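You operate a simulated robot arm through the tools that you are given. There is no shell and no other tool.

You run a simulated two-armed robot. Do the job below in one go: nothing can be reset, and whatever is moved stays where it is left.

## Task
Take the yellow frame and leave it on the top of the drawer case. Then take the red frame and put it on the blue book. Then put the stage lamp that says "wash" from the top of the prep bench on the top of the work bench. Then put the white uplight that says "C" from the top of the rack case on the grey step in the charging trunk. Then take the grey data box and put it on top of the white flat carton on the top of the work bench. Then take the grey weight bag on the top of the work bench and put it away on the shelf of the pipe rack. Then close the trunk lid. Keep to this order. Set down upright: stage lamp, white uplight.

The check looks at the end state, three seconds after you hand in, the way a careful person would. Anything else that was tipped, shoved, dropped, spilled or broken makes it a failure. A push-on lid holds only when it is set on centred and level and pressed home; a screw cap is set on level and turned clockwise until tight.

## Robot
Two 7-joint arms with two-finger parallel grippers on one trunk, on a base that moves. Base frame: it is fixed to the floor where the robot stands at the start and does not move with it; the origin is under the middle of the robot, x ahead of it, y to its left, z up. Units: m, degrees, N and s.
The left shoulder is at the start at [0.07, 0.13, 1.202], the right one opposite. With the tool pointing down near the work surface each hand reaches from about 0.22 to 0.52 m from the robot's upright axis, wherever it stands, measured 20 degrees to its own side. Places, roughly: blue book [-1.25, -1, 1]; flat carton [-1.75, -3, 0.75]; grey step in the charging trunk [-2.9, -0.3, 0.5]; grey weight bag [-0.5, -2.75, 1]; red frame (13x2x18 cm) [-1.4, 1.1, 1]; shelf of the pipe rack [-0.2, -7.1, 0.3]; stage lamp [0.25, 1.25, 1]; top of the drawer case [-1.3, -1.1, 0.9]; top of the work bench [-1.5, -3.2, 0.9]; trunk lid [-3.7, -1.1, 0.7]; white uplight [-0.25, -1, 1]; yellow frame (13x2x18 cm) [-1.4, 1.3, 1]. Payload 1.57 kg a hand.
The tool frame of a hand sits at the grasp point between the pads (the TCP): z along the fingers, y along the line on which they close. The tips reach 0.03 m beyond it. The gripper opens to 0.08 m. The fingers are 0.017 m wide and 0.012 m thick; the gripper's body (0.04 by 0.082 m) begins 0.08 m behind the TCP.
Orientation is told as [roll, pitch, yaw] about the base's x, y, z axes, in that order, counted from this pose: with the fingers straight down and closing along the base's y, the tool's x points along the base's -x, its y along +y and its z along -z.

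## Interface
- The arms move only by the tool jog_arm. It takes "left_increments", "right_increments" or both (then of equal length, played together; a hand with none holds still); each is a list of rows, each a list of 2 entries, a list of its own where there are three numbers: the shift along the tool's x, y, z in cm, then the turn, a rotation vector about the tool's x, y, z in degrees. In form: [[[x, y, z], [ax, ay, az]], ...]. A call has 1 to 20 rows; each row shifts and turns the commanded pose from where the row before left it, along the tool's axes as they then stand. "left_jaw" and "right_jaw" are, for a hand that has rows, the finger opening in cm, from 0 to 8, set as the call begins (left out, the last holds). Rows are played at 5 a second. More than 0.05 m and 8.6 degrees between two rows, or a gripper value outside its range, and nothing of the call is played. A pose out of reach is approached as far as the arm can. The call stops where the force on the tool passes 40 N (or 10 N more than at its start, if that is more) or the arm is blocked; 0.2 s more then pass. The fingers move at their own pace (about 0.108 m/s each) and stop on an object; they squeeze with about 34 N. The grip force told is the motor's: it shows also when the fingers shut on nothing. Time passes only in rows, and 0.2 s behind the last, so rows that do not move let the fingers close. The reply holds the time, the measured pose of the TCP, the force on the tool along the base axes, the opening and the grip force, in the units named above and with some noise, with the torque about the TCP (base axes, N m) and any sound that the robot's microphone picked up, and new pictures: "show" is both (left out), scene, wrist or none (wrist: the cameras of the hands that moved).
- Cameras (640 x 400 px; columns grow to the right, rows downward): "scene" is now at [0.1335, 0.0109, 1.423]; the picture's right is [0.14, -0.99, 0.00], its down [-0.66, -0.09, -0.74] and it looks along [0.74, 0.10, -0.67] (base axes); focal length 261 px, centre (320, 200). "left" rides on the left gripper at [0.072, 0.007, -0.122] in its tool frame; the picture's right is [-0.09, 1.00, 0.00], its down [-0.84, -0.08, -0.54] and it looks along [-0.54, -0.05, 0.84] (tool axes); focal length 238 px, centre (320, 200). "right" rides on the right gripper at [0.072, -0.007, -0.122] in its tool frame; the picture's right is [0.09, 1.00, 0.00], its down [-0.84, 0.08, -0.54] and it looks along [-0.54, 0.05, 0.84] (tool axes); focal length 238 px, centre (320, 200). There is no depth. A picture from a camera that has moved, and an enlarged one, comes with that camera's place and axes in the base frame and with its lens.
- lift_body(by): slides the trunk up (or, below 0, down) by that many m; the arms and the scene camera ride with it, the base frame stays. It gives what a move gives, with no picture.
- roll_base(legs): drives the robot by 1 to 6 legs, each [ahead, left, turn to the left] in m, m and degrees, along the robot's own axes; the way and the turn of a leg run together, so that a leg with both is an arc; at most 1.5 m and 180 degrees a leg. The arms and the cameras ride along, it lands a little off, and it stops where it bumps. It gives what a move gives, and a new picture of the scene camera.
- pan_tilt(pan, tilt): turns the head with the scene camera to pan (to the left, within 86 degrees either way) and tilt (down, from -29 to 69), counted from straight ahead of the robot. It gives what a move gives, and a new picture of the scene camera.
- inspect(camera, box): a new picture of the part [left, top, right, bottom] of that camera's present view, enlarged. No time passes.
- job_done(): hands the job in; it is judged then, once.

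Places have to be worked out from the pictures, the camera data and where the tool is seen. Open the grippers and draw the arms clear of the work before you hand the job in, unless the task says otherwise.

The tools are called after "Request:" by a JSON object that holds its "api" and its "payload". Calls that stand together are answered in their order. jog_arm: Moves the arms, as the interface text tells. Its arguments: {"type":"object","properties":{"left_increments":{"type":"array"},"left_jaw":{"type":"number"},"right_increments":{"type":"array"},"right_jaw":{"type":"number"},"show":{"type":"string","enum":["both","scene","wrist","none"]}},"required":[]} The other tools are called the same way: lift_body (by) moves the trunk up or down; roll_base (legs) drives the base; pan_tilt (pan, tilt) turns the head that bears the scene camera; inspect (camera, box) takes an enlarged picture of a part of a camera's view; job_done () hands the job in.

At the start:

```text
time: 0.0
left_tool_pos: [0.3863, 0.1307, 1.239]
left_orientation: [-0.1, 0.0, 0.1]
left_contact_force: [0.0, 0.8, 0.5]
left_wrist_torque: [-0.02, -0.02, -0.02]
left_width: 0.0798
left_finger_force: 0.0
right_tool_pos: [0.4298, -0.1495, 1.1555]
right_orientation: [0.0, 0.1, -0.2]
right_contact_force: [-0.7, 0.4, 0.0]
right_wrist_torque: [0.04, 0.0, 0.03]
right_width: 0.08
right_finger_force: 0.1
trunk travel left (down, up): [-0.839, 0.101]
robot x, y, heading: [-0.0005, -0.0014, 0.3]
head pan, tilt (commanded): [8.1, 41.9]
```

scene: 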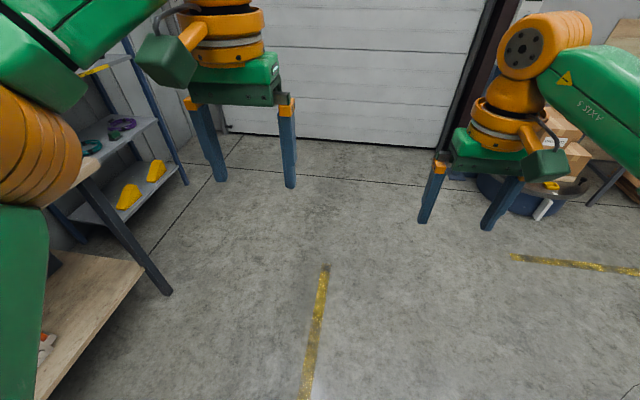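
right: 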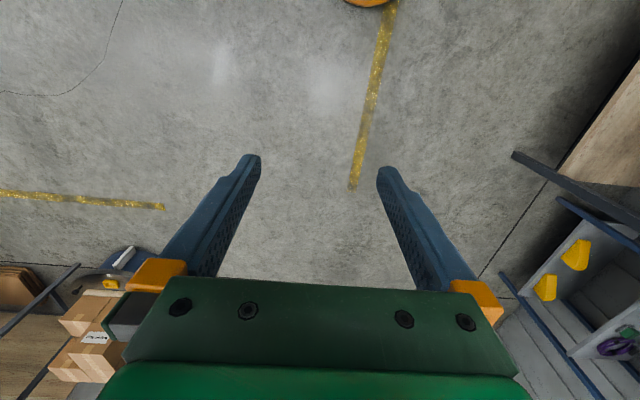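
left: 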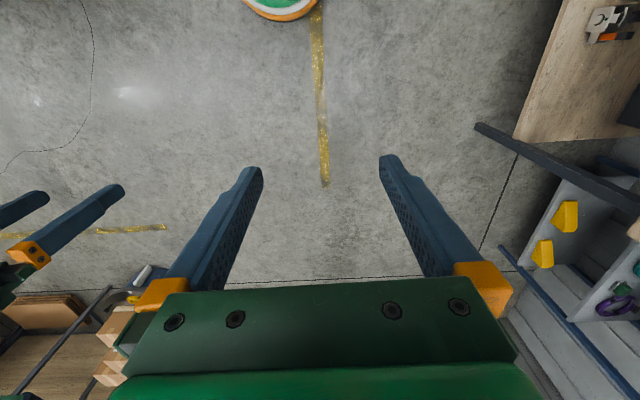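

The first pictures show a shelf rack and prep bench to the left and open floor ahead. I turn the head left to see the prep bench.

Request:
{"api": "pan_tilt", "payload": {"pan": 80, "tilt": 30}}

Request:
{"api": "pan_tilt", "payload": {"pan": -80, "tilt": 30}}

```text
time: 1.4
left_tool_pos: [0.3854, 0.1315, 1.2397]
left_orientation: [0.0, 0.0, 0.2]
left_contact_force: [-0.2, 0.9, -1.2]
left_wrist_torque: [0.0, 0.0, 0.01]
left_width: 0.0798
left_finger_force: 0.0
right_tool_pos: [0.4291, -0.1493, 1.1554]
right_orientation: [0.0, 0.1, -0.1]
right_contact_force: [-0.9, 0.3, 0.0]
right_wrist_torque: [0.02, 0.02, 0.0]
right_width: 0.0797
right_finger_force: 0.1
trunk travel left (down, up): [-0.839, 0.101]
robot x, y, heading: [0.0, -0.0053, -0.0]
head pan, tilt (commanded): [80.0, 30.0]
camera scene: at [0.0664, 0.0882, 1.4412], right [0.98, -0.17, 0.0], down [-0.09, -0.49, -0.87], along [0.15, 0.85, -0.5], focal length 261 px, centre (320, 200)
```

scene: 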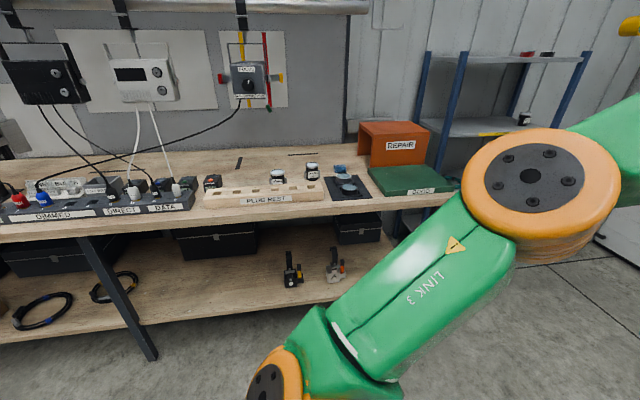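

```text
time: 3.9
left_tool_pos: [0.3858, 0.1309, 1.2394]
left_orientation: [0.0, 0.0, 0.1]
left_contact_force: [1.3, 0.4, 0.5]
left_wrist_torque: [0.0, -0.02, -0.01]
left_width: 0.0798
left_finger_force: 0.1
right_tool_pos: [0.4299, -0.1499, 1.1557]
right_orientation: [-0.1, 0.0, -0.1]
right_contact_force: [-0.3, 0.0, -0.3]
right_wrist_torque: [0.0, -0.02, -0.01]
right_width: 0.0801
right_finger_force: 0.1
trunk travel left (down, up): [-0.839, 0.101]
robot x, y, heading: [0.0031, -0.0024, -0.0]
head pan, tilt (commanded): [-80.0, 30.0]
camera scene: at [0.0664, -0.0899, 1.4412], right [-0.98, -0.17, 0.0], down [-0.09, 0.49, -0.87], along [0.15, -0.85, -0.5], focal length 261 px, centre (320, 200)
```

scene: 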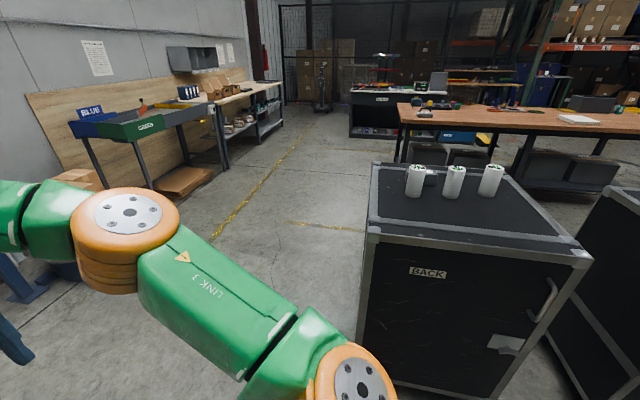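

I see the rack case with three white uplights and the work bench behind it. I enlarge parts of this view before turning on.

Request:
{"api": "inspect", "payload": {"camera": "scene", "box": [340, 60, 640, 260]}}

Request:
{"api": "inspect", "payload": {"camera": "scene", "box": [20, 0, 340, 200]}}

```text
2.00 times, centred on (490, 160) of scene
camera zoom: at [0.0664, -0.0899, 1.4412], right [-0.98, -0.17, 0.0], down [-0.09, 0.49, -0.87], along [0.15, -0.85, -0.5], focal length 522 px, centre (-20, 280)
```

zoom: 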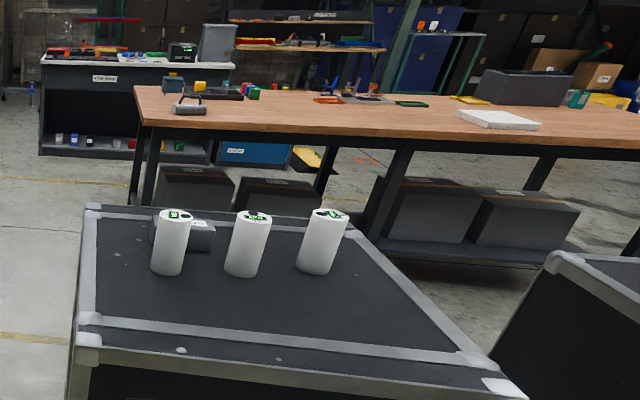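

```text
2.00 times, centred on (180, 100) of scene
camera zoom: at [0.0664, -0.0899, 1.4412], right [-0.98, -0.17, 0.0], down [-0.09, 0.49, -0.87], along [0.15, -0.85, -0.5], focal length 522 px, centre (600, 400)
```

zoom: 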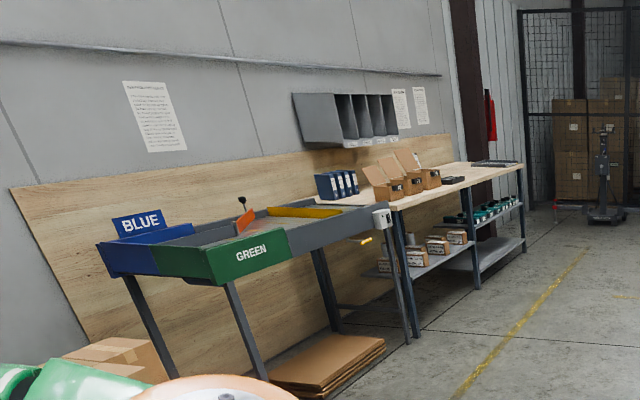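

The uplights stand on the rack case near y≈-1, the weight bag and flat carton on the work bench behind. I turn the base around to see what's behind me; the clearance to both sides is about 0.8 m.

Request:
{"api": "roll_base", "payload": {"legs": [[0, 0, 90]]}}

Request:
{"api": "pan_tilt", "payload": {"pan": 0, "tilt": 30}}

Request:
{"api": "pan_tilt", "payload": {"pan": 70, "tilt": 25}}

```text
time: 8.1
left_tool_pos: [-0.1266, 0.386, 1.2393]
left_orientation: [0.0, 0.0, 89.9]
left_contact_force: [-1.4, 1.0, -0.1]
left_wrist_torque: [0.02, 0.04, 0.01]
left_width: 0.0797
left_finger_force: 0.1
right_tool_pos: [0.1531, 0.428, 1.1555]
right_orientation: [0.0, 0.0, 89.5]
right_contact_force: [-0.5, 1.0, 0.5]
right_wrist_torque: [-0.04, 0.02, 0.0]
right_width: 0.0801
right_finger_force: 0.1
trunk travel left (down, up): [-0.839, 0.101]
robot x, y, heading: [-0.0005, 0.0004, 89.8]
head pan, tilt (commanded): [-80.0, 30.0]
camera scene: at [0.0902, 0.0647, 1.4412], right [0.17, -0.99, 0.0], down [-0.49, -0.08, -0.87], along [0.85, 0.15, -0.5], focal length 261 px, centre (320, 200)
```

scene: 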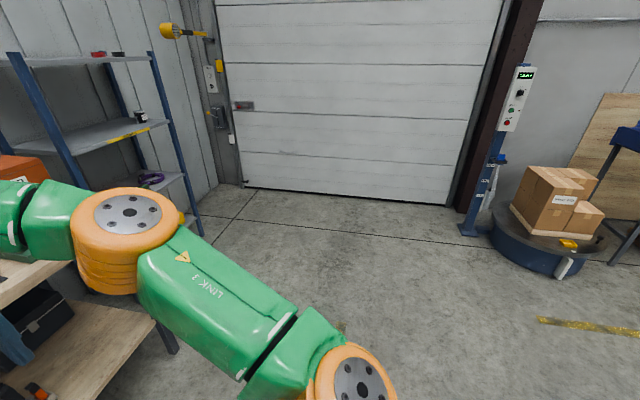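

```text
time: 9.6
left_tool_pos: [-0.1297, 0.3861, 1.2399]
left_orientation: [-0.1, 0.0, 89.8]
left_contact_force: [-0.3, 0.7, 0.5]
left_wrist_torque: [0.01, -0.01, -0.01]
left_width: 0.0799
left_finger_force: 0.1
right_tool_pos: [0.1534, 0.4296, 1.1558]
right_orientation: [0.1, 0.0, 89.6]
right_contact_force: [-0.4, 0.1, -0.3]
right_wrist_torque: [0.0, 0.01, -0.01]
right_width: 0.0805
right_finger_force: 0.1
trunk travel left (down, up): [-0.839, 0.101]
robot x, y, heading: [-0.0024, -0.0007, 89.7]
head pan, tilt (commanded): [0.0, 30.0]
camera scene: at [0.0012, 0.1399, 1.4412], right [1.0, -0.01, 0.0], down [0.0, -0.5, -0.87], along [0.01, 0.87, -0.5], focal length 261 px, centre (320, 200)
```

scene: 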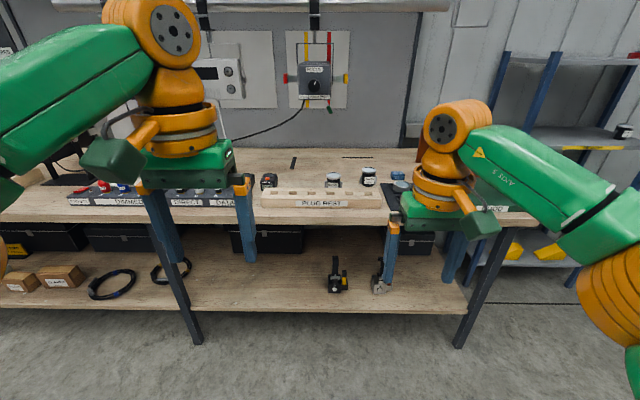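

```text
time: 11.1
left_tool_pos: [-0.1295, 0.3851, 1.2412]
left_orientation: [-0.1, -0.1, 89.8]
left_contact_force: [-0.3, -0.3, -0.5]
left_wrist_torque: [0.02, -0.04, 0.01]
left_width: 0.0801
left_finger_force: 0.1
right_tool_pos: [0.1535, 0.4296, 1.1553]
right_orientation: [0.0, 0.0, 89.6]
right_contact_force: [-0.5, 0.2, -0.3]
right_wrist_torque: [-0.01, 0.02, -0.01]
right_width: 0.08
right_finger_force: 0.1
trunk travel left (down, up): [-0.839, 0.101]
robot x, y, heading: [0.0015, 0.0006, 89.9]
head pan, tilt (commanded): [70.0, 25.0]
camera scene: at [-0.0857, 0.0816, 1.4491], right [0.35, 0.94, 0.0], down [0.4, -0.15, -0.91], along [-0.85, 0.32, -0.42], focal length 261 px, centre (320, 200)
```

scene: 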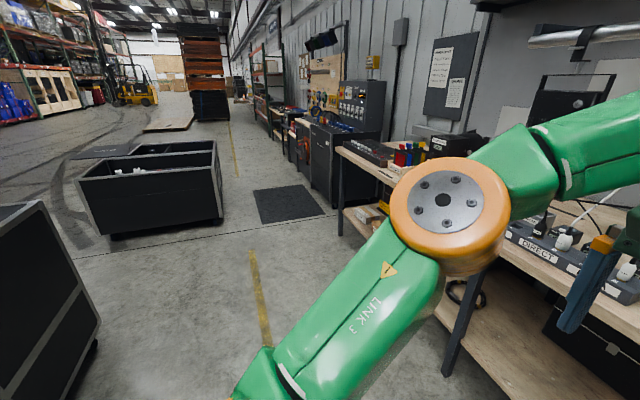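

The charging trunk is at the left in this view and coloured items stand at the far end of the prep bench. I enlarge both.

Request:
{"api": "inspect", "payload": {"camera": "scene", "box": [330, 110, 490, 210]}}

Request:
{"api": "inspect", "payload": {"camera": "scene", "box": [20, 110, 260, 260]}}

Request:
{"api": "pan_tilt", "payload": {"pan": 0, "tilt": 35}}

Request:
{"api": "inspect", "payload": {"camera": "scene", "box": [230, 140, 550, 220]}}

```text
4.00 times, centred on (410, 160) of scene
camera zoom: at [-0.0857, 0.0816, 1.4491], right [0.35, 0.94, 0.0], down [0.4, -0.15, -0.91], along [-0.85, 0.32, -0.42], focal length 1044 px, centre (-40, 360)
```

zoom: 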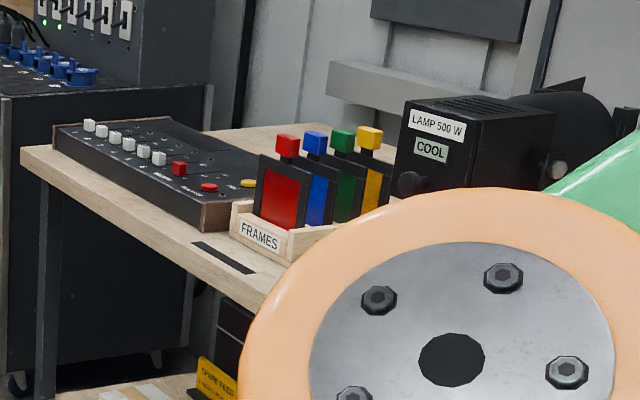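

```text
2.67 times, centred on (140, 185) of scene
camera zoom: at [-0.0857, 0.0816, 1.4491], right [0.35, 0.94, 0.0], down [0.4, -0.15, -0.91], along [-0.85, 0.32, -0.42], focal length 696 px, centre (800, 240)
```

zoom: 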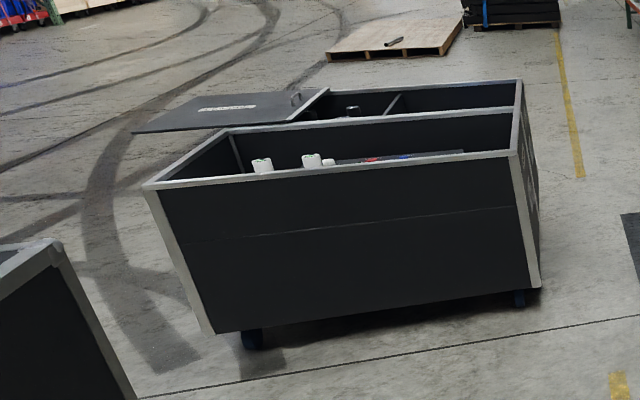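

```text
time: 12.5
left_tool_pos: [-0.1285, 0.3861, 1.2399]
left_orientation: [-0.1, 0.0, 89.8]
left_contact_force: [0.0, 0.3, -0.4]
left_wrist_torque: [0.0, 0.01, 0.03]
left_width: 0.0799
left_finger_force: 0.1
right_tool_pos: [0.1527, 0.4295, 1.1558]
right_orientation: [0.0, 0.0, 89.7]
right_contact_force: [-1.4, -0.4, 0.0]
right_wrist_torque: [-0.04, -0.03, 0.03]
right_width: 0.0801
right_finger_force: 0.1
trunk travel left (down, up): [-0.839, 0.101]
robot x, y, heading: [0.002, -0.0023, 89.6]
head pan, tilt (commanded): [0.0, 35.0]
camera scene: at [0.001, 0.1376, 1.4334], right [1.0, 0.0, 0.0], down [0.0, -0.57, -0.82], along [0.0, 0.82, -0.57], focal length 261 px, centre (320, 200)
```

scene: 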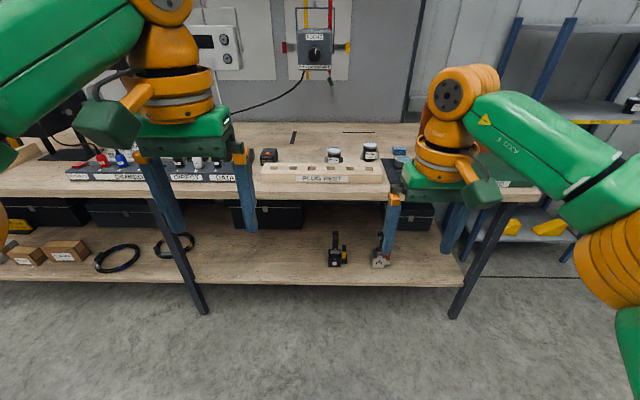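

```text
2.00 times, centred on (390, 180) of scene
camera zoom: at [0.001, 0.1376, 1.4334], right [1.0, 0.0, 0.0], down [0.0, -0.57, -0.82], along [0.0, 0.82, -0.57], focal length 522 px, centre (180, 240)
```

zoom: 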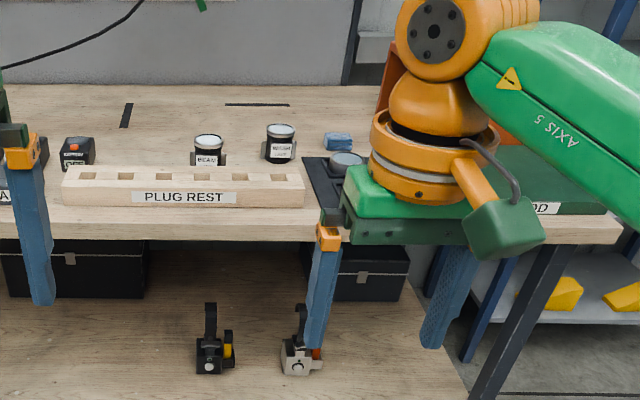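

Frames stand in a rack near the bench's far end; small lamps stand behind the plug rest. I enlarge to read labels.

Request:
{"api": "inspect", "payload": {"camera": "scene", "box": [310, 135, 430, 210]}}

Request:
{"api": "inspect", "payload": {"camera": "left", "box": [0, 0, 640, 400]}}

Request:
{"api": "inspect", "payload": {"camera": "right", "box": [0, 0, 640, 400]}}

```text
5.33 times, centred on (370, 172) of scene
camera zoom: at [0.001, 0.1376, 1.4334], right [1.0, 0.0, 0.0], down [0.0, -0.57, -0.82], along [0.0, 0.82, -0.57], focal length 1393 px, centre (53, 347)
```

zoom: 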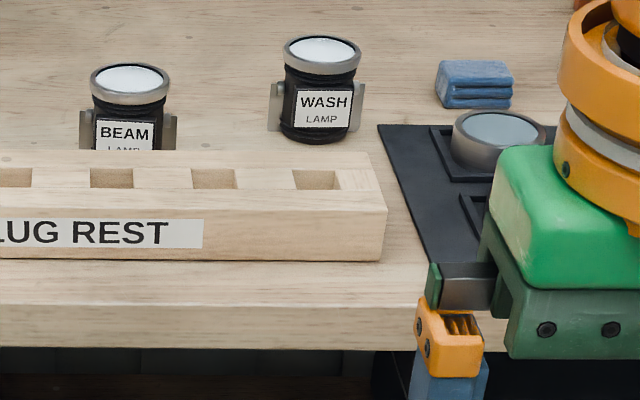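

```text
1.00 times, centred on (320, 200) of left (not enlarged: the box is as wide or as high as the picture)
camera zoom: at [-0.1352, 0.3142, 1.3622], right [-1.0, 0.1, 0.0], down [0.08, 0.84, 0.54], along [0.05, 0.54, -0.84], focal length 238 px, centre (320, 200)
```

zoom: 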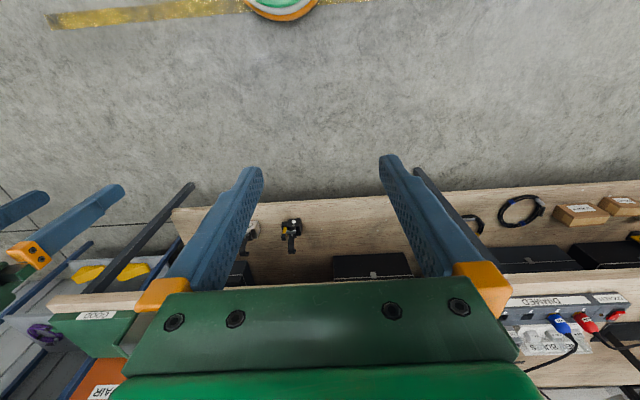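

```text
1.00 times, centred on (320, 200) of right (not enlarged: the box is as wide or as high as the picture)
camera zoom: at [0.1584, 0.3574, 1.2768], right [-1.0, -0.08, 0.0], down [-0.07, 0.84, 0.54], along [-0.05, 0.54, -0.84], focal length 238 px, centre (320, 200)
```

zoom: 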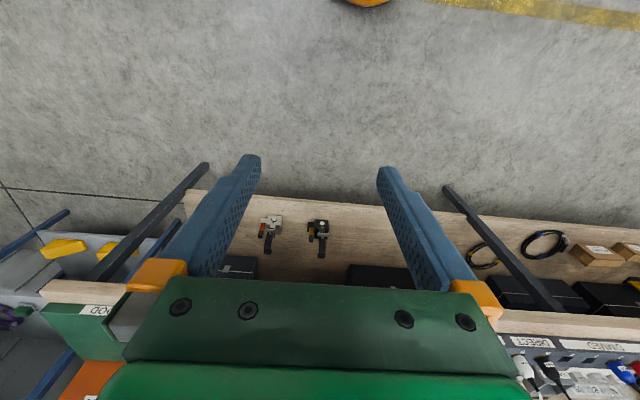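

The WASH lamp stands near [0.24, 1.25] and the frames rack near x≈-1.4, y≈1.1–1.3; the bench edge is at y≈0.99. I drive left along the bench to face the frames.

Request:
{"api": "roll_base", "payload": {"legs": [[0, 1.25, 0], [0.35, 0, 0]]}}

Request:
{"api": "pan_tilt", "payload": {"pan": 10, "tilt": 40}}

```text
time: 20.7
left_tool_pos: [-1.3811, 0.7484, 1.2419]
left_orientation: [-0.1, -0.2, 89.2]
left_contact_force: [-0.1, -1.1, 0.3]
left_wrist_torque: [0.04, 0.01, 0.0]
left_width: 0.0799
left_finger_force: 0.1
right_tool_pos: [-1.1003, 0.7871, 1.1559]
right_orientation: [0.0, -0.1, 89.0]
right_contact_force: [0.2, 0.4, -0.5]
right_wrist_torque: [0.05, -0.01, 0.02]
right_width: 0.0802
right_finger_force: 0.0
trunk travel left (down, up): [-0.839, 0.101]
robot x, y, heading: [-1.2551, 0.3636, 89.1]
head pan, tilt (commanded): [0.0, 35.0]
camera scene: at [-1.2544, 0.4982, 1.4337], right [1.0, -0.02, 0.0], down [-0.01, -0.57, -0.82], along [0.01, 0.82, -0.57], focal length 261 px, centre (320, 200)
```

scene: 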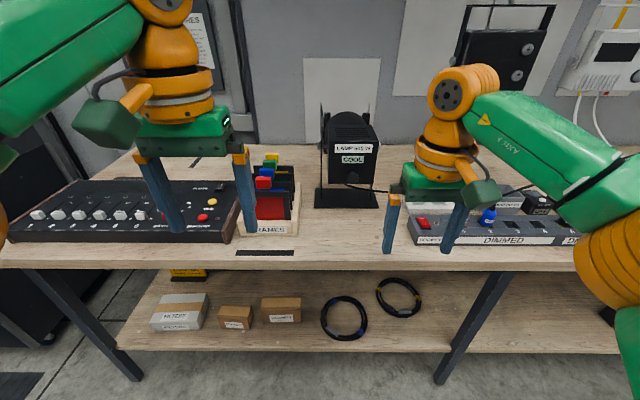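

```text
time: 21.4
left_tool_pos: [-1.3823, 0.7521, 1.2406]
left_orientation: [-0.2, 0.0, 89.3]
left_contact_force: [0.4, -0.4, 0.3]
left_wrist_torque: [0.03, 0.03, -0.01]
left_width: 0.0801
left_finger_force: 0.0
right_tool_pos: [-1.1001, 0.7902, 1.1562]
right_orientation: [0.0, 0.0, 89.1]
right_contact_force: [0.6, 0.0, 0.5]
right_wrist_torque: [0.02, -0.02, 0.03]
right_width: 0.0801
right_finger_force: 0.1
trunk travel left (down, up): [-0.839, 0.101]
robot x, y, heading: [-1.2574, 0.3624, 89.1]
head pan, tilt (commanded): [10.0, 40.0]
camera scene: at [-1.2693, 0.4968, 1.4259], right [0.99, 0.16, 0.0], down [0.1, -0.63, -0.77], along [-0.12, 0.76, -0.64], focal length 261 px, centre (320, 200)
```

scene: 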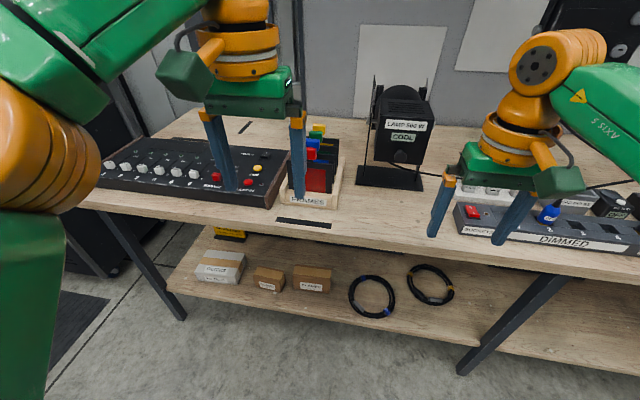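

The frames rack is right behind the left fingers. I enlarge it.

Request:
{"api": "inspect", "payload": {"camera": "scene", "box": [260, 110, 380, 220]}}

Request:
{"api": "inspect", "payload": {"camera": "left", "box": [0, 0, 640, 400]}}

```text
3.64 times, centred on (320, 165) of scene
camera zoom: at [-1.2693, 0.4968, 1.4259], right [0.99, 0.16, 0.0], down [0.1, -0.63, -0.77], along [-0.12, 0.76, -0.64], focal length 950 px, centre (320, 327)
```

zoom: 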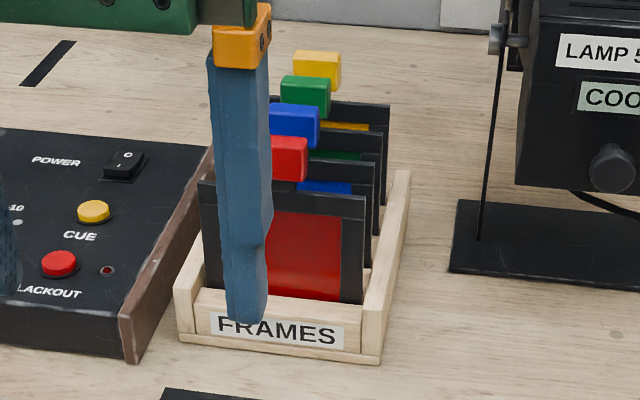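

```text
1.00 times, centred on (320, 200) of left (not enlarged: the box is as wide or as high as the picture)
camera zoom: at [-1.3888, 0.6789, 1.3623], right [-0.99, 0.11, 0.0], down [0.09, 0.84, 0.54], along [0.06, 0.54, -0.84], focal length 238 px, centre (320, 200)
```

zoom: 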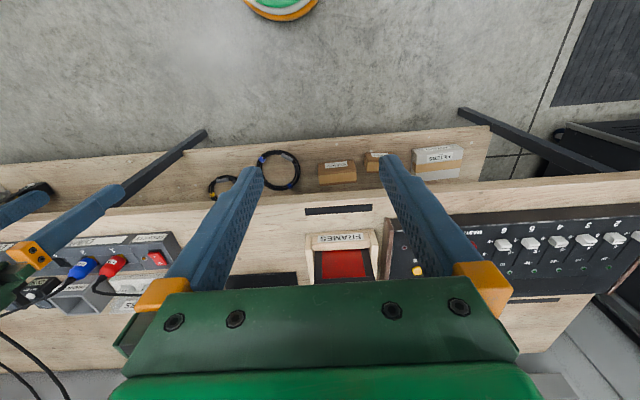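

The frames have knobs on top (about 4 cm wide, 2 cm thick) spaced roughly 5 cm in y. Before picking, I look at the drawer case and blue book behind me to plan the placing pose.

Request:
{"api": "roll_base", "payload": {"legs": [[-0.25, 0, 90]]}}

Request:
{"api": "pan_tilt", "payload": {"pan": 75, "tilt": 30}}

```text
time: 25.7
left_tool_pos: [-1.4868, 0.0747, 1.2406]
left_orientation: [-0.1, -0.1, -179.7]
left_contact_force: [0.3, 0.2, -0.6]
left_wrist_torque: [0.02, 0.01, -0.01]
left_width: 0.0802
left_finger_force: 0.0
right_tool_pos: [-1.5308, 0.3549, 1.1561]
right_orientation: [0.0, 0.0, -180.1]
right_contact_force: [-0.1, 0.0, 0.1]
right_wrist_torque: [-0.01, 0.04, 0.01]
right_width: 0.08
right_finger_force: 0.0
trunk travel left (down, up): [-0.839, 0.101]
robot x, y, heading: [-1.1004, 0.2065, -179.6]
head pan, tilt (commanded): [10.0, 40.0]
cut short: leg 1
camera scene: at [-1.2354, 0.1904, 1.4258], right [-0.18, 0.98, 0.0], down [0.63, 0.11, -0.77], along [-0.75, -0.14, -0.64], focal length 261 px, centre (320, 200)
```

scene: 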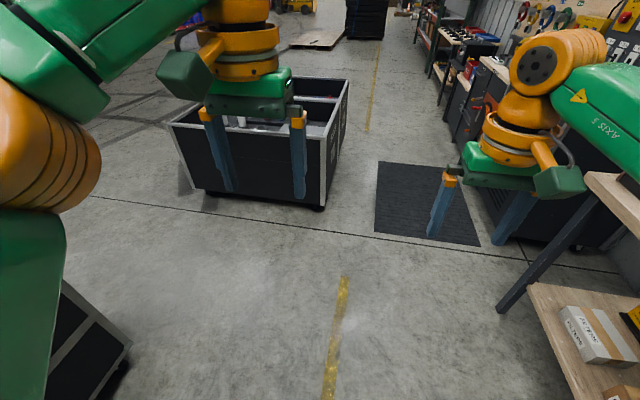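

```text
time: 27.0
left_tool_pos: [-1.4868, 0.0736, 1.2406]
left_orientation: [0.0, 0.0, -179.7]
left_contact_force: [0.5, 1.0, -0.9]
left_wrist_torque: [0.0, -0.04, -0.02]
left_width: 0.0798
left_finger_force: 0.0
right_tool_pos: [-1.5327, 0.3542, 1.1552]
right_orientation: [0.0, 0.0, -180.0]
right_contact_force: [0.0, -0.1, 0.2]
right_wrist_torque: [0.0, 0.01, -0.02]
right_width: 0.0803
right_finger_force: 0.0
trunk travel left (down, up): [-0.839, 0.101]
robot x, y, heading: [-1.1006, 0.2049, -179.7]
head pan, tilt (commanded): [75.0, 30.0]
camera scene: at [-1.1746, 0.1177, 1.4412], right [-0.97, 0.26, 0.0], down [0.13, 0.48, -0.87], along [-0.22, -0.84, -0.5], focal length 261 px, centre (320, 200)
```

scene: 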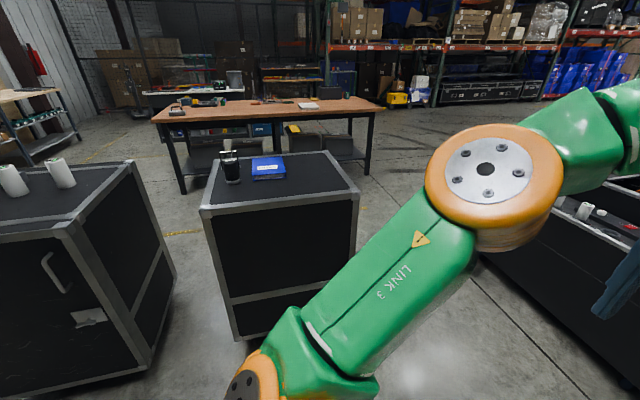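

The drawer case carries a black cup/tumbler, and a blue book. I enlarge it.

Request:
{"api": "inspect", "payload": {"camera": "scene", "box": [180, 130, 380, 255]}}

Request:
{"api": "inspect", "payload": {"camera": "scene", "box": [0, 130, 130, 220]}}

Request:
{"api": "inspect", "payload": {"camera": "scene", "box": [140, 60, 400, 200]}}

```text
3.20 times, centred on (280, 192) of scene
camera zoom: at [-1.1746, 0.1177, 1.4412], right [-0.97, 0.26, 0.0], down [0.13, 0.48, -0.87], along [-0.22, -0.84, -0.5], focal length 836 px, centre (448, 224)
```

zoom: 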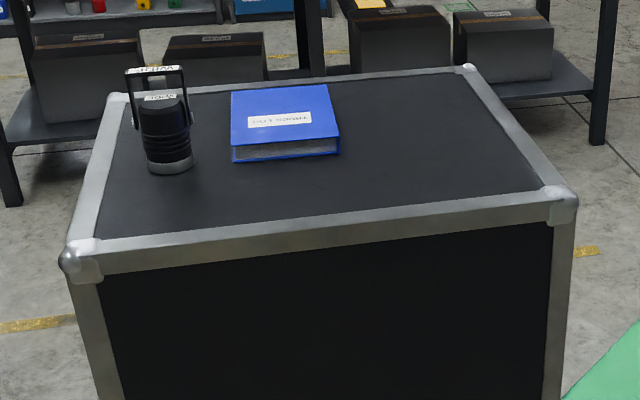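

```text
4.44 times, centred on (65, 175) of scene
camera zoom: at [-1.1746, 0.1177, 1.4412], right [-0.97, 0.26, 0.0], down [0.13, 0.48, -0.87], along [-0.22, -0.84, -0.5], focal length 1160 px, centre (1453, 311)
```

zoom: 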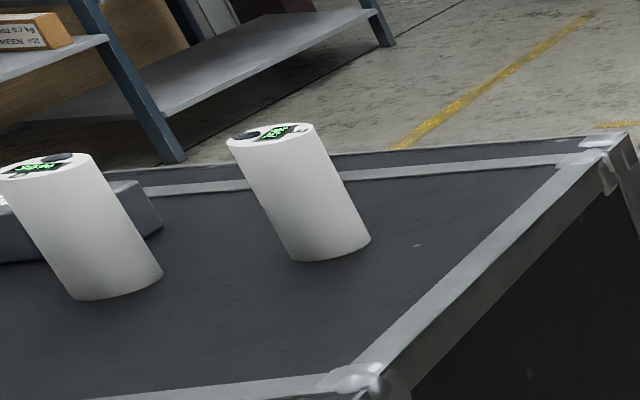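

```text
2.46 times, centred on (270, 130) of scene
camera zoom: at [-1.1746, 0.1177, 1.4412], right [-0.97, 0.26, 0.0], down [0.13, 0.48, -0.87], along [-0.22, -0.84, -0.5], focal length 643 px, centre (443, 372)
```

zoom: 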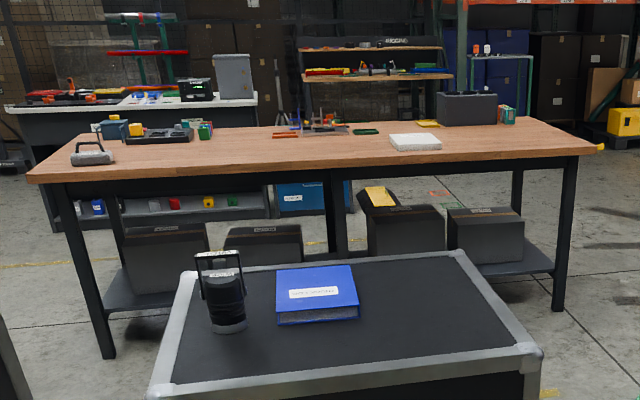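

Book ≈16×20 cm lies at about [-1.235, -1.15] on the drawer case (case top spans x -0.96…-1.58, y -0.82…-1.38); the free right part near x≈-1.45 suits the yellow frame. I'll grip frames across their thickness, so I raise the trunk, turn the left hand 90° and tuck the right arm back.

Request:
{"api": "lift_body", "payload": {"by": 0.1}}

Request:
{"api": "jog_arm", "payload": {"left_increments": [[[0, 0, 0], [0, 0, 8.2]], [[0, 0, 0], [0, 0, 8.2]], [[0, 0, 0], [0, 0, 8.2]], [[0, 0, 0], [0, 0, 8.2]], [[0, 0, 0], [0, 0, 8.2]], [[0, 0, 0], [0, 0, 8.2]], [[0, 0, 0], [0, 0, 8.2]], [[0, 0, 0], [0, 0, 8.2]], [[0, 0, 0], [0, 0, 8.2]], [[0, 0, 0], [0, 0, 8.2]], [[0, 0, 0], [0, 0, 8]]], "right_increments": [[[2, 0, 0], [0, 0, 0]], [[2, 0, 0], [0, 0, 0]], [[2, 0, -1], [0, 0, 0]], [[2, 0, -1], [0, 0, 0]], [[2, 0, -1], [0, 0, 0]], [[2, 0, -1], [0, 0, 0]], [[2, 0, -1], [0, 0, 0]], [[0, 0, -1], [0, 0, 0]], [[0, 0, -1], [0, 0, 0]], [[0, 0, -1], [0, 0, 0]], [[0, 0, 0], [0, 0, 0]]]}}

```text
time: 28.4
left_tool_pos: [-1.4851, 0.074, 1.3414]
left_orientation: [-0.1, 0.1, -179.7]
left_contact_force: [0.6, -0.2, -0.9]
left_wrist_torque: [-0.05, 0.01, -0.03]
left_width: 0.0798
left_finger_force: 0.1
right_tool_pos: [-1.5316, 0.3561, 1.2566]
right_orientation: [0.0, 0.1, -179.9]
right_contact_force: [-0.3, -0.5, -0.5]
right_wrist_torque: [0.01, -0.01, 0.02]
right_width: 0.08
right_finger_force: 0.2
trunk travel left (down, up): [-0.939, 0.001]
robot x, y, heading: [-1.1004, 0.2077, -179.6]
head pan, tilt (commanded): [75.0, 30.0]
```

```text
time: 30.8
left_tool_pos: [-1.4861, 0.0763, 1.3399]
left_orientation: [0.1, -0.1, 90.2]
left_contact_force: [0.2, -0.3, 0.5]
left_wrist_torque: [0.05, 0.01, 0.04]
left_width: 0.08
left_finger_force: 0.0
right_tool_pos: [-1.3919, 0.3539, 1.3355]
right_orientation: [0.0, -0.1, -180.0]
right_contact_force: [-0.3, -0.6, -0.2]
right_wrist_torque: [-0.03, -0.04, 0.0]
right_width: 0.0798
right_finger_force: 0.2
trunk travel left (down, up): [-0.939, 0.001]
robot x, y, heading: [-1.1003, 0.2075, -179.5]
head pan, tilt (commanded): [75.0, 30.0]
camera scene: at [-1.1743, 0.1177, 1.5412], right [-0.97, 0.26, 0.0], down [0.13, 0.48, -0.87], along [-0.22, -0.84, -0.5], focal length 261 px, centre (320, 200)
camera right: at [-1.3191, 0.3623, 1.4572], right [0.09, -1.0, 0.0], down [-0.84, -0.08, 0.54], along [-0.54, -0.05, -0.84], focal length 238 px, centre (320, 200)
camera left: at [-1.4924, 0.002, 1.4625], right [-1.0, 0.09, 0.0], down [0.08, 0.84, 0.54], along [0.05, 0.54, -0.84], focal length 238 px, centre (320, 200)
```

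scene: 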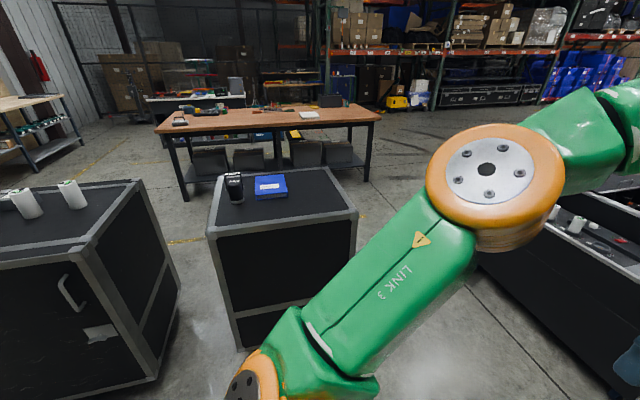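
right: 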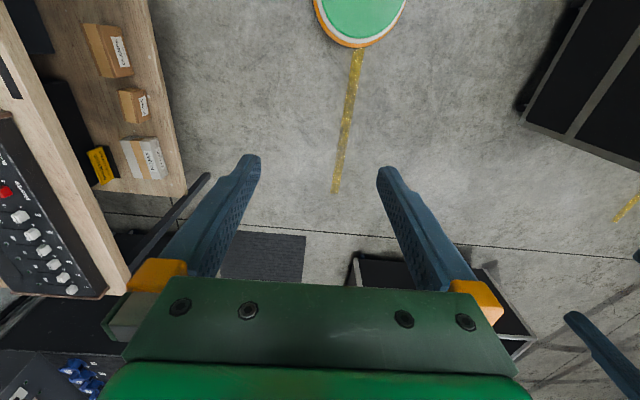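
left: 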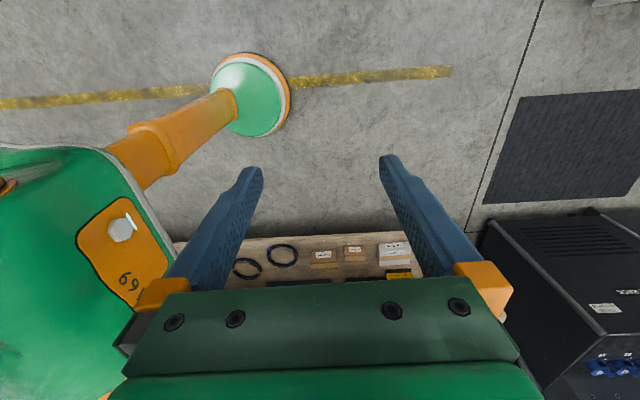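

The base disc has a radius of about 0.22 m. I turn right to face the prep bench and drive up to it in front of the frames, stopping about y≈0.72.

Request:
{"api": "roll_base", "payload": {"legs": [[0, 0, -90], [0.3, 0.13, 0]]}}

Request:
{"api": "pan_tilt", "payload": {"pan": 20, "tilt": 45}}

```text
time: 36.8
left_tool_pos: [-1.3507, 0.8848, 1.3416]
left_orientation: [0.3, -0.1, -0.6]
left_contact_force: [0.2, -0.8, 0.0]
left_wrist_torque: [0.03, -0.01, -0.02]
left_width: 0.0801
left_finger_force: 0.1
right_tool_pos: [-1.0708, 0.7852, 1.3361]
right_orientation: [0.1, -0.2, 89.2]
right_contact_force: [0.0, -0.4, 0.3]
right_wrist_torque: [0.05, 0.04, -0.04]
right_width: 0.0799
right_finger_force: 0.0
trunk travel left (down, up): [-0.939, 0.001]
robot x, y, heading: [-1.2222, 0.5004, 89.5]
head pan, tilt (commanded): [75.0, 30.0]
camera scene: at [-1.3104, 0.5699, 1.5415], right [0.27, 0.96, 0.0], down [0.48, -0.13, -0.87], along [-0.83, 0.24, -0.5], focal length 261 px, centre (320, 200)
```

scene: 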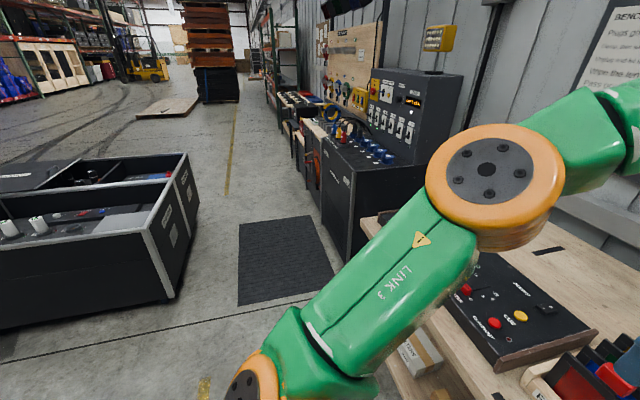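

```text
time: 38.0
left_tool_pos: [-1.3519, 0.8867, 1.3397]
left_orientation: [0.1, 0.0, -0.6]
left_contact_force: [-0.3, -0.4, 0.1]
left_wrist_torque: [-0.01, 0.01, 0.02]
left_width: 0.08
left_finger_force: 0.0
right_tool_pos: [-1.0715, 0.7862, 1.3369]
right_orientation: [0.0, -0.1, 89.2]
right_contact_force: [0.2, -0.3, -0.5]
right_wrist_torque: [0.0, 0.0, -0.04]
right_width: 0.0802
right_finger_force: 0.0
trunk travel left (down, up): [-0.939, 0.001]
robot x, y, heading: [-1.2267, 0.502, 89.5]
head pan, tilt (commanded): [20.0, 45.0]
camera scene: at [-1.2519, 0.6256, 1.5186], right [0.94, 0.33, 0.0], down [0.23, -0.67, -0.71], along [-0.23, 0.67, -0.71], focal length 261 px, centre (320, 200)
```

scene: 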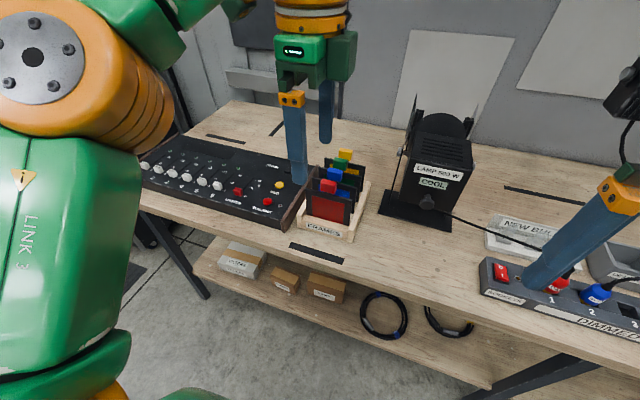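

Request:
{"api": "inspect", "payload": {"camera": "scene", "box": [280, 135, 400, 250]}}

Request:
{"api": "inspect", "payload": {"camera": "left", "box": [0, 0, 640, 400]}}

```text
3.48 times, centred on (340, 192) of scene
camera zoom: at [-1.2519, 0.6256, 1.5186], right [0.94, 0.33, 0.0], down [0.23, -0.67, -0.71], along [-0.23, 0.67, -0.71], focal length 908 px, centre (250, 226)
```

zoom: 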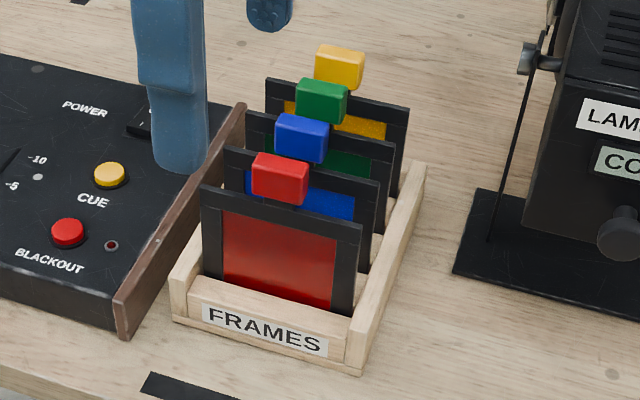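

```text
1.00 times, centred on (320, 200) of left (not enlarged: the box is as wide or as high as the picture)
camera zoom: at [-1.4232, 0.8937, 1.4626], right [0.1, 0.99, 0.0], down [0.84, -0.09, 0.54], along [0.54, -0.05, -0.84], focal length 238 px, centre (320, 200)
```

zoom: 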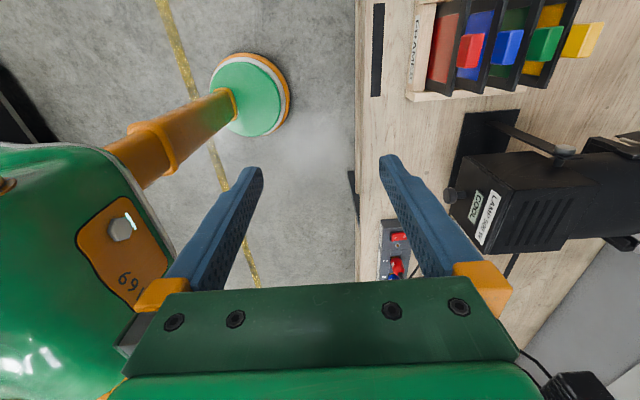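

Triangulated from both cameras: red knob centre ≈[-1.398, 1.105, 1.067], yellow knob ≈[-1.395, 1.258, 1.066], frames aligned with x. Both hands are above 1.3 m, so I drive forward 0.24 m.

Request:
{"api": "roll_base", "payload": {"legs": [[0.24, 0, 0]]}}

```text
time: 39.8
left_tool_pos: [-1.3489, 1.1218, 1.3424]
left_orientation: [0.3, 0.0, -0.4]
left_contact_force: [-0.5, -0.1, 0.5]
left_wrist_torque: [0.04, 0.0, -0.03]
left_width: 0.08
left_finger_force: 0.1
right_tool_pos: [-1.0714, 1.023, 1.3367]
right_orientation: [0.1, -0.3, 89.4]
right_contact_force: [0.7, -0.3, 0.7]
right_wrist_torque: [0.04, -0.02, -0.02]
right_width: 0.08
right_finger_force: 0.0
trunk travel left (down, up): [-0.939, 0.001]
robot x, y, heading: [-1.2249, 0.7387, 89.6]
head pan, tilt (commanded): [20.0, 45.0]
camera scene: at [-1.2497, 0.8605, 1.5191], right [0.94, 0.33, 0.0], down [0.24, -0.66, -0.71], along [-0.24, 0.67, -0.7], focal length 261 px, centre (320, 200)
```

scene: 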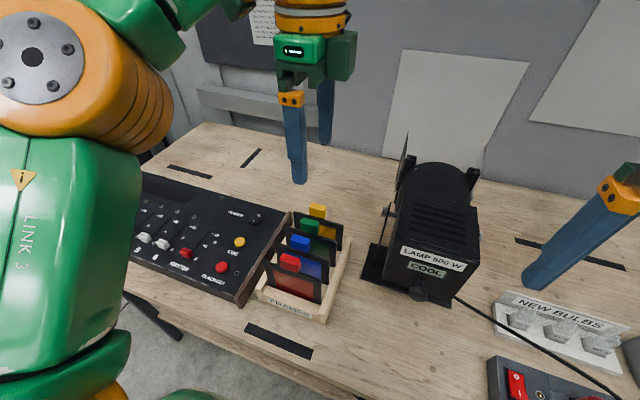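

I move the left hand over the yellow knob, jaw set to 4 cm, staying high for a check.

Request:
{"api": "jog_arm", "payload": {"left_increments": [[[1.15, 3.4, 0], [0, 0, 0]], [[1.15, 3.4, 0], [0, 0, 0]], [[1.15, 3.4, 0], [0, 0, 0]], [[1.15, 3.4, 0], [0, 0, 0]], [[0, 0, 4], [0, 0, 0]], [[0, 0, 4], [0, 0, 0]], [[0, 0, 4], [0, 0, 0]], [[0, 0, 2], [0, 0, 0]], [[0, 0, 0], [0, 0, 0]]], "left_jaw": 4.0}}

```text
time: 41.8
left_tool_pos: [-1.3576, 1.153, 1.1956]
left_orientation: [0.2, -0.1, -0.4]
left_contact_force: [-0.3, 1.0, 0.4]
left_wrist_torque: [-0.04, 0.01, 0.04]
left_width: 0.0399
left_finger_force: 0.0
left hand out of reach, approached as far as the arm can: row 1, 2, 3, 4
right_tool_pos: [-1.0717, 1.0283, 1.3362]
right_orientation: [0.0, -0.1, 89.2]
right_contact_force: [-0.5, -0.3, 0.6]
right_wrist_torque: [0.03, 0.01, -0.02]
right_width: 0.08
right_finger_force: 0.1
trunk travel left (down, up): [-0.939, 0.001]
robot x, y, heading: [-1.2234, 0.7398, 89.4]
head pan, tilt (commanded): [20.0, 45.0]
camera scene: at [-1.2499, 0.8659, 1.5186], right [0.94, 0.33, 0.0], down [0.24, -0.67, -0.71], along [-0.24, 0.67, -0.71], focal length 261 px, centre (320, 200)
camera left: at [-1.4286, 1.1595, 1.3184], right [0.1, 1.0, 0.0], down [0.84, -0.08, 0.54], along [0.54, -0.05, -0.84], focal length 238 px, centre (320, 200)
```

scene: 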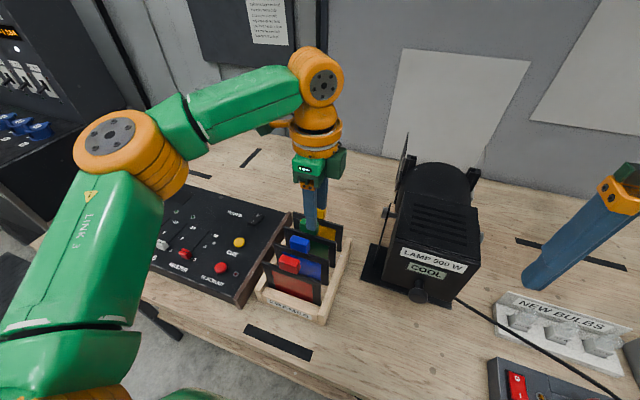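
left: 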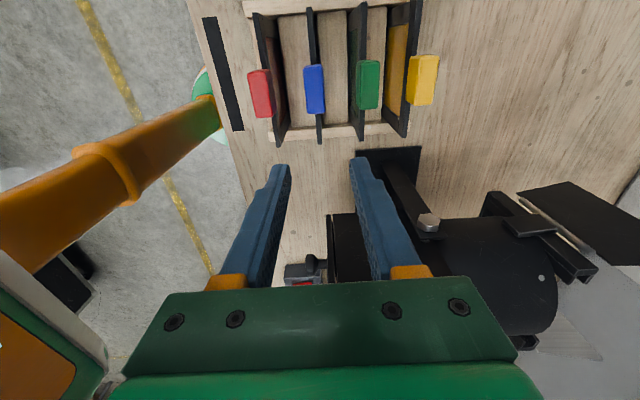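

The reach was limited at that height; at z≈1.195 the hand is at y=1.153. Lower to z≈1.145 (tips 1.115, above knob tops ≈1.09) and move forward and left from there.

Request:
{"api": "jog_arm", "payload": {"left_increments": [[[1.8, 0, 2.5], [0, 0, 0]], [[1.9, 0, 2.5], [0, 0, 0]], [[0, 3.5, 0], [0, 0, 0]], [[0, 3.5, 0], [0, 0, 0]], [[0, 3.5, 0], [0, 0, 0]], [[0, 0, 0], [0, 0, 0]]]}}

```text
time: 43.2
left_tool_pos: [-1.4021, 1.2311, 1.1452]
left_orientation: [0.2, -0.1, -0.5]
left_contact_force: [0.4, -0.9, 0.4]
left_wrist_torque: [0.01, -0.01, 0.0]
left_width: 0.04
left_finger_force: 0.0
left hand out of reach, approached as far as the arm can: row 5
right_tool_pos: [-1.074, 1.0272, 1.3363]
right_orientation: [-0.1, -0.1, 89.5]
right_contact_force: [-0.5, -0.1, 0.7]
right_wrist_torque: [0.03, -0.04, 0.02]
right_width: 0.0798
right_finger_force: 0.0
trunk travel left (down, up): [-0.939, 0.001]
robot x, y, heading: [-1.2239, 0.7386, 89.7]
head pan, tilt (commanded): [20.0, 45.0]
camera scene: at [-1.2518, 0.8653, 1.5186], right [0.94, 0.33, 0.0], down [0.24, -0.67, -0.71], along [-0.23, 0.67, -0.71], focal length 261 px, centre (320, 200)
camera left: at [-1.474, 1.2373, 1.2674], right [0.1, 0.99, 0.0], down [0.84, -0.09, 0.54], along [0.54, -0.05, -0.84], focal length 238 px, centre (320, 200)
```

scene: 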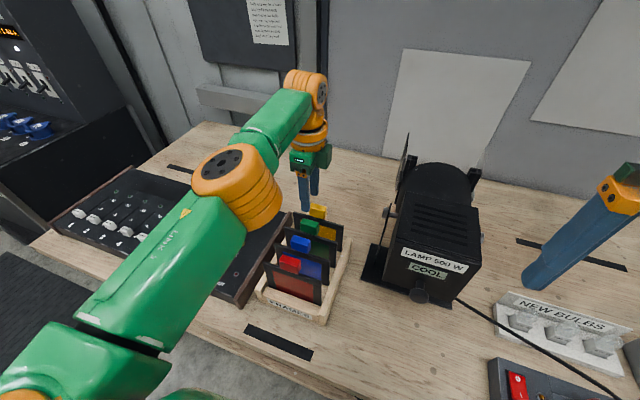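
left: 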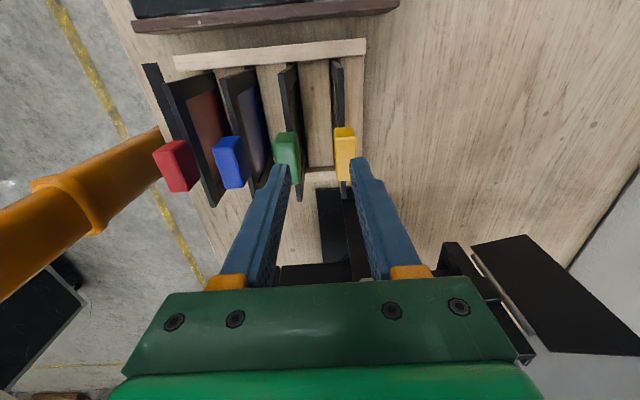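

The hand is 2.7 cm short in y. I drive the base forward 2.7 cm (disc front at ≈0.96, bench front ≈0.99).

Request:
{"api": "roll_base", "payload": {"legs": [[0.027, 0, 0]]}}

Request:
{"api": "inspect", "payload": {"camera": "left", "box": [160, 80, 480, 280]}}

```text
time: 44.0
left_tool_pos: [-1.4009, 1.2539, 1.148]
left_orientation: [0.2, -0.1, -0.4]
left_contact_force: [-0.3, -0.6, 0.5]
left_wrist_torque: [0.06, 0.02, -0.02]
left_width: 0.04
left_finger_force: 0.1
right_tool_pos: [-1.072, 1.0503, 1.3371]
right_orientation: [0.0, -0.4, 89.4]
right_contact_force: [0.1, -1.3, 0.6]
right_wrist_torque: [0.06, -0.03, -0.01]
right_width: 0.0802
right_finger_force: 0.1
trunk travel left (down, up): [-0.939, 0.001]
robot x, y, heading: [-1.2216, 0.7689, 89.4]
head pan, tilt (commanded): [20.0, 45.0]
camera scene: at [-1.2499, 0.887, 1.5192], right [0.94, 0.33, 0.0], down [0.24, -0.66, -0.71], along [-0.24, 0.67, -0.7], focal length 261 px, centre (320, 200)
```

scene: 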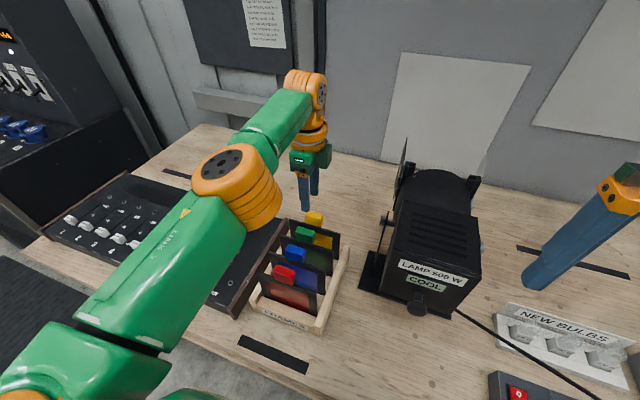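

```text
2.00 times, centred on (320, 180) of left
camera zoom: at [-1.4726, 1.2598, 1.2697], right [0.1, 0.99, 0.01], down [0.84, -0.09, 0.54], along [0.54, -0.05, -0.84], focal length 477 px, centre (320, 240)
```

zoom: 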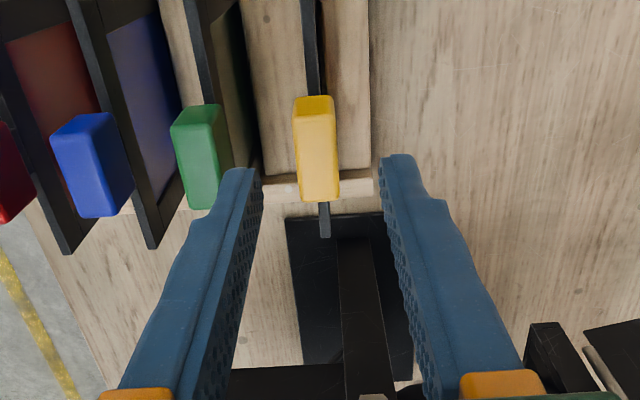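

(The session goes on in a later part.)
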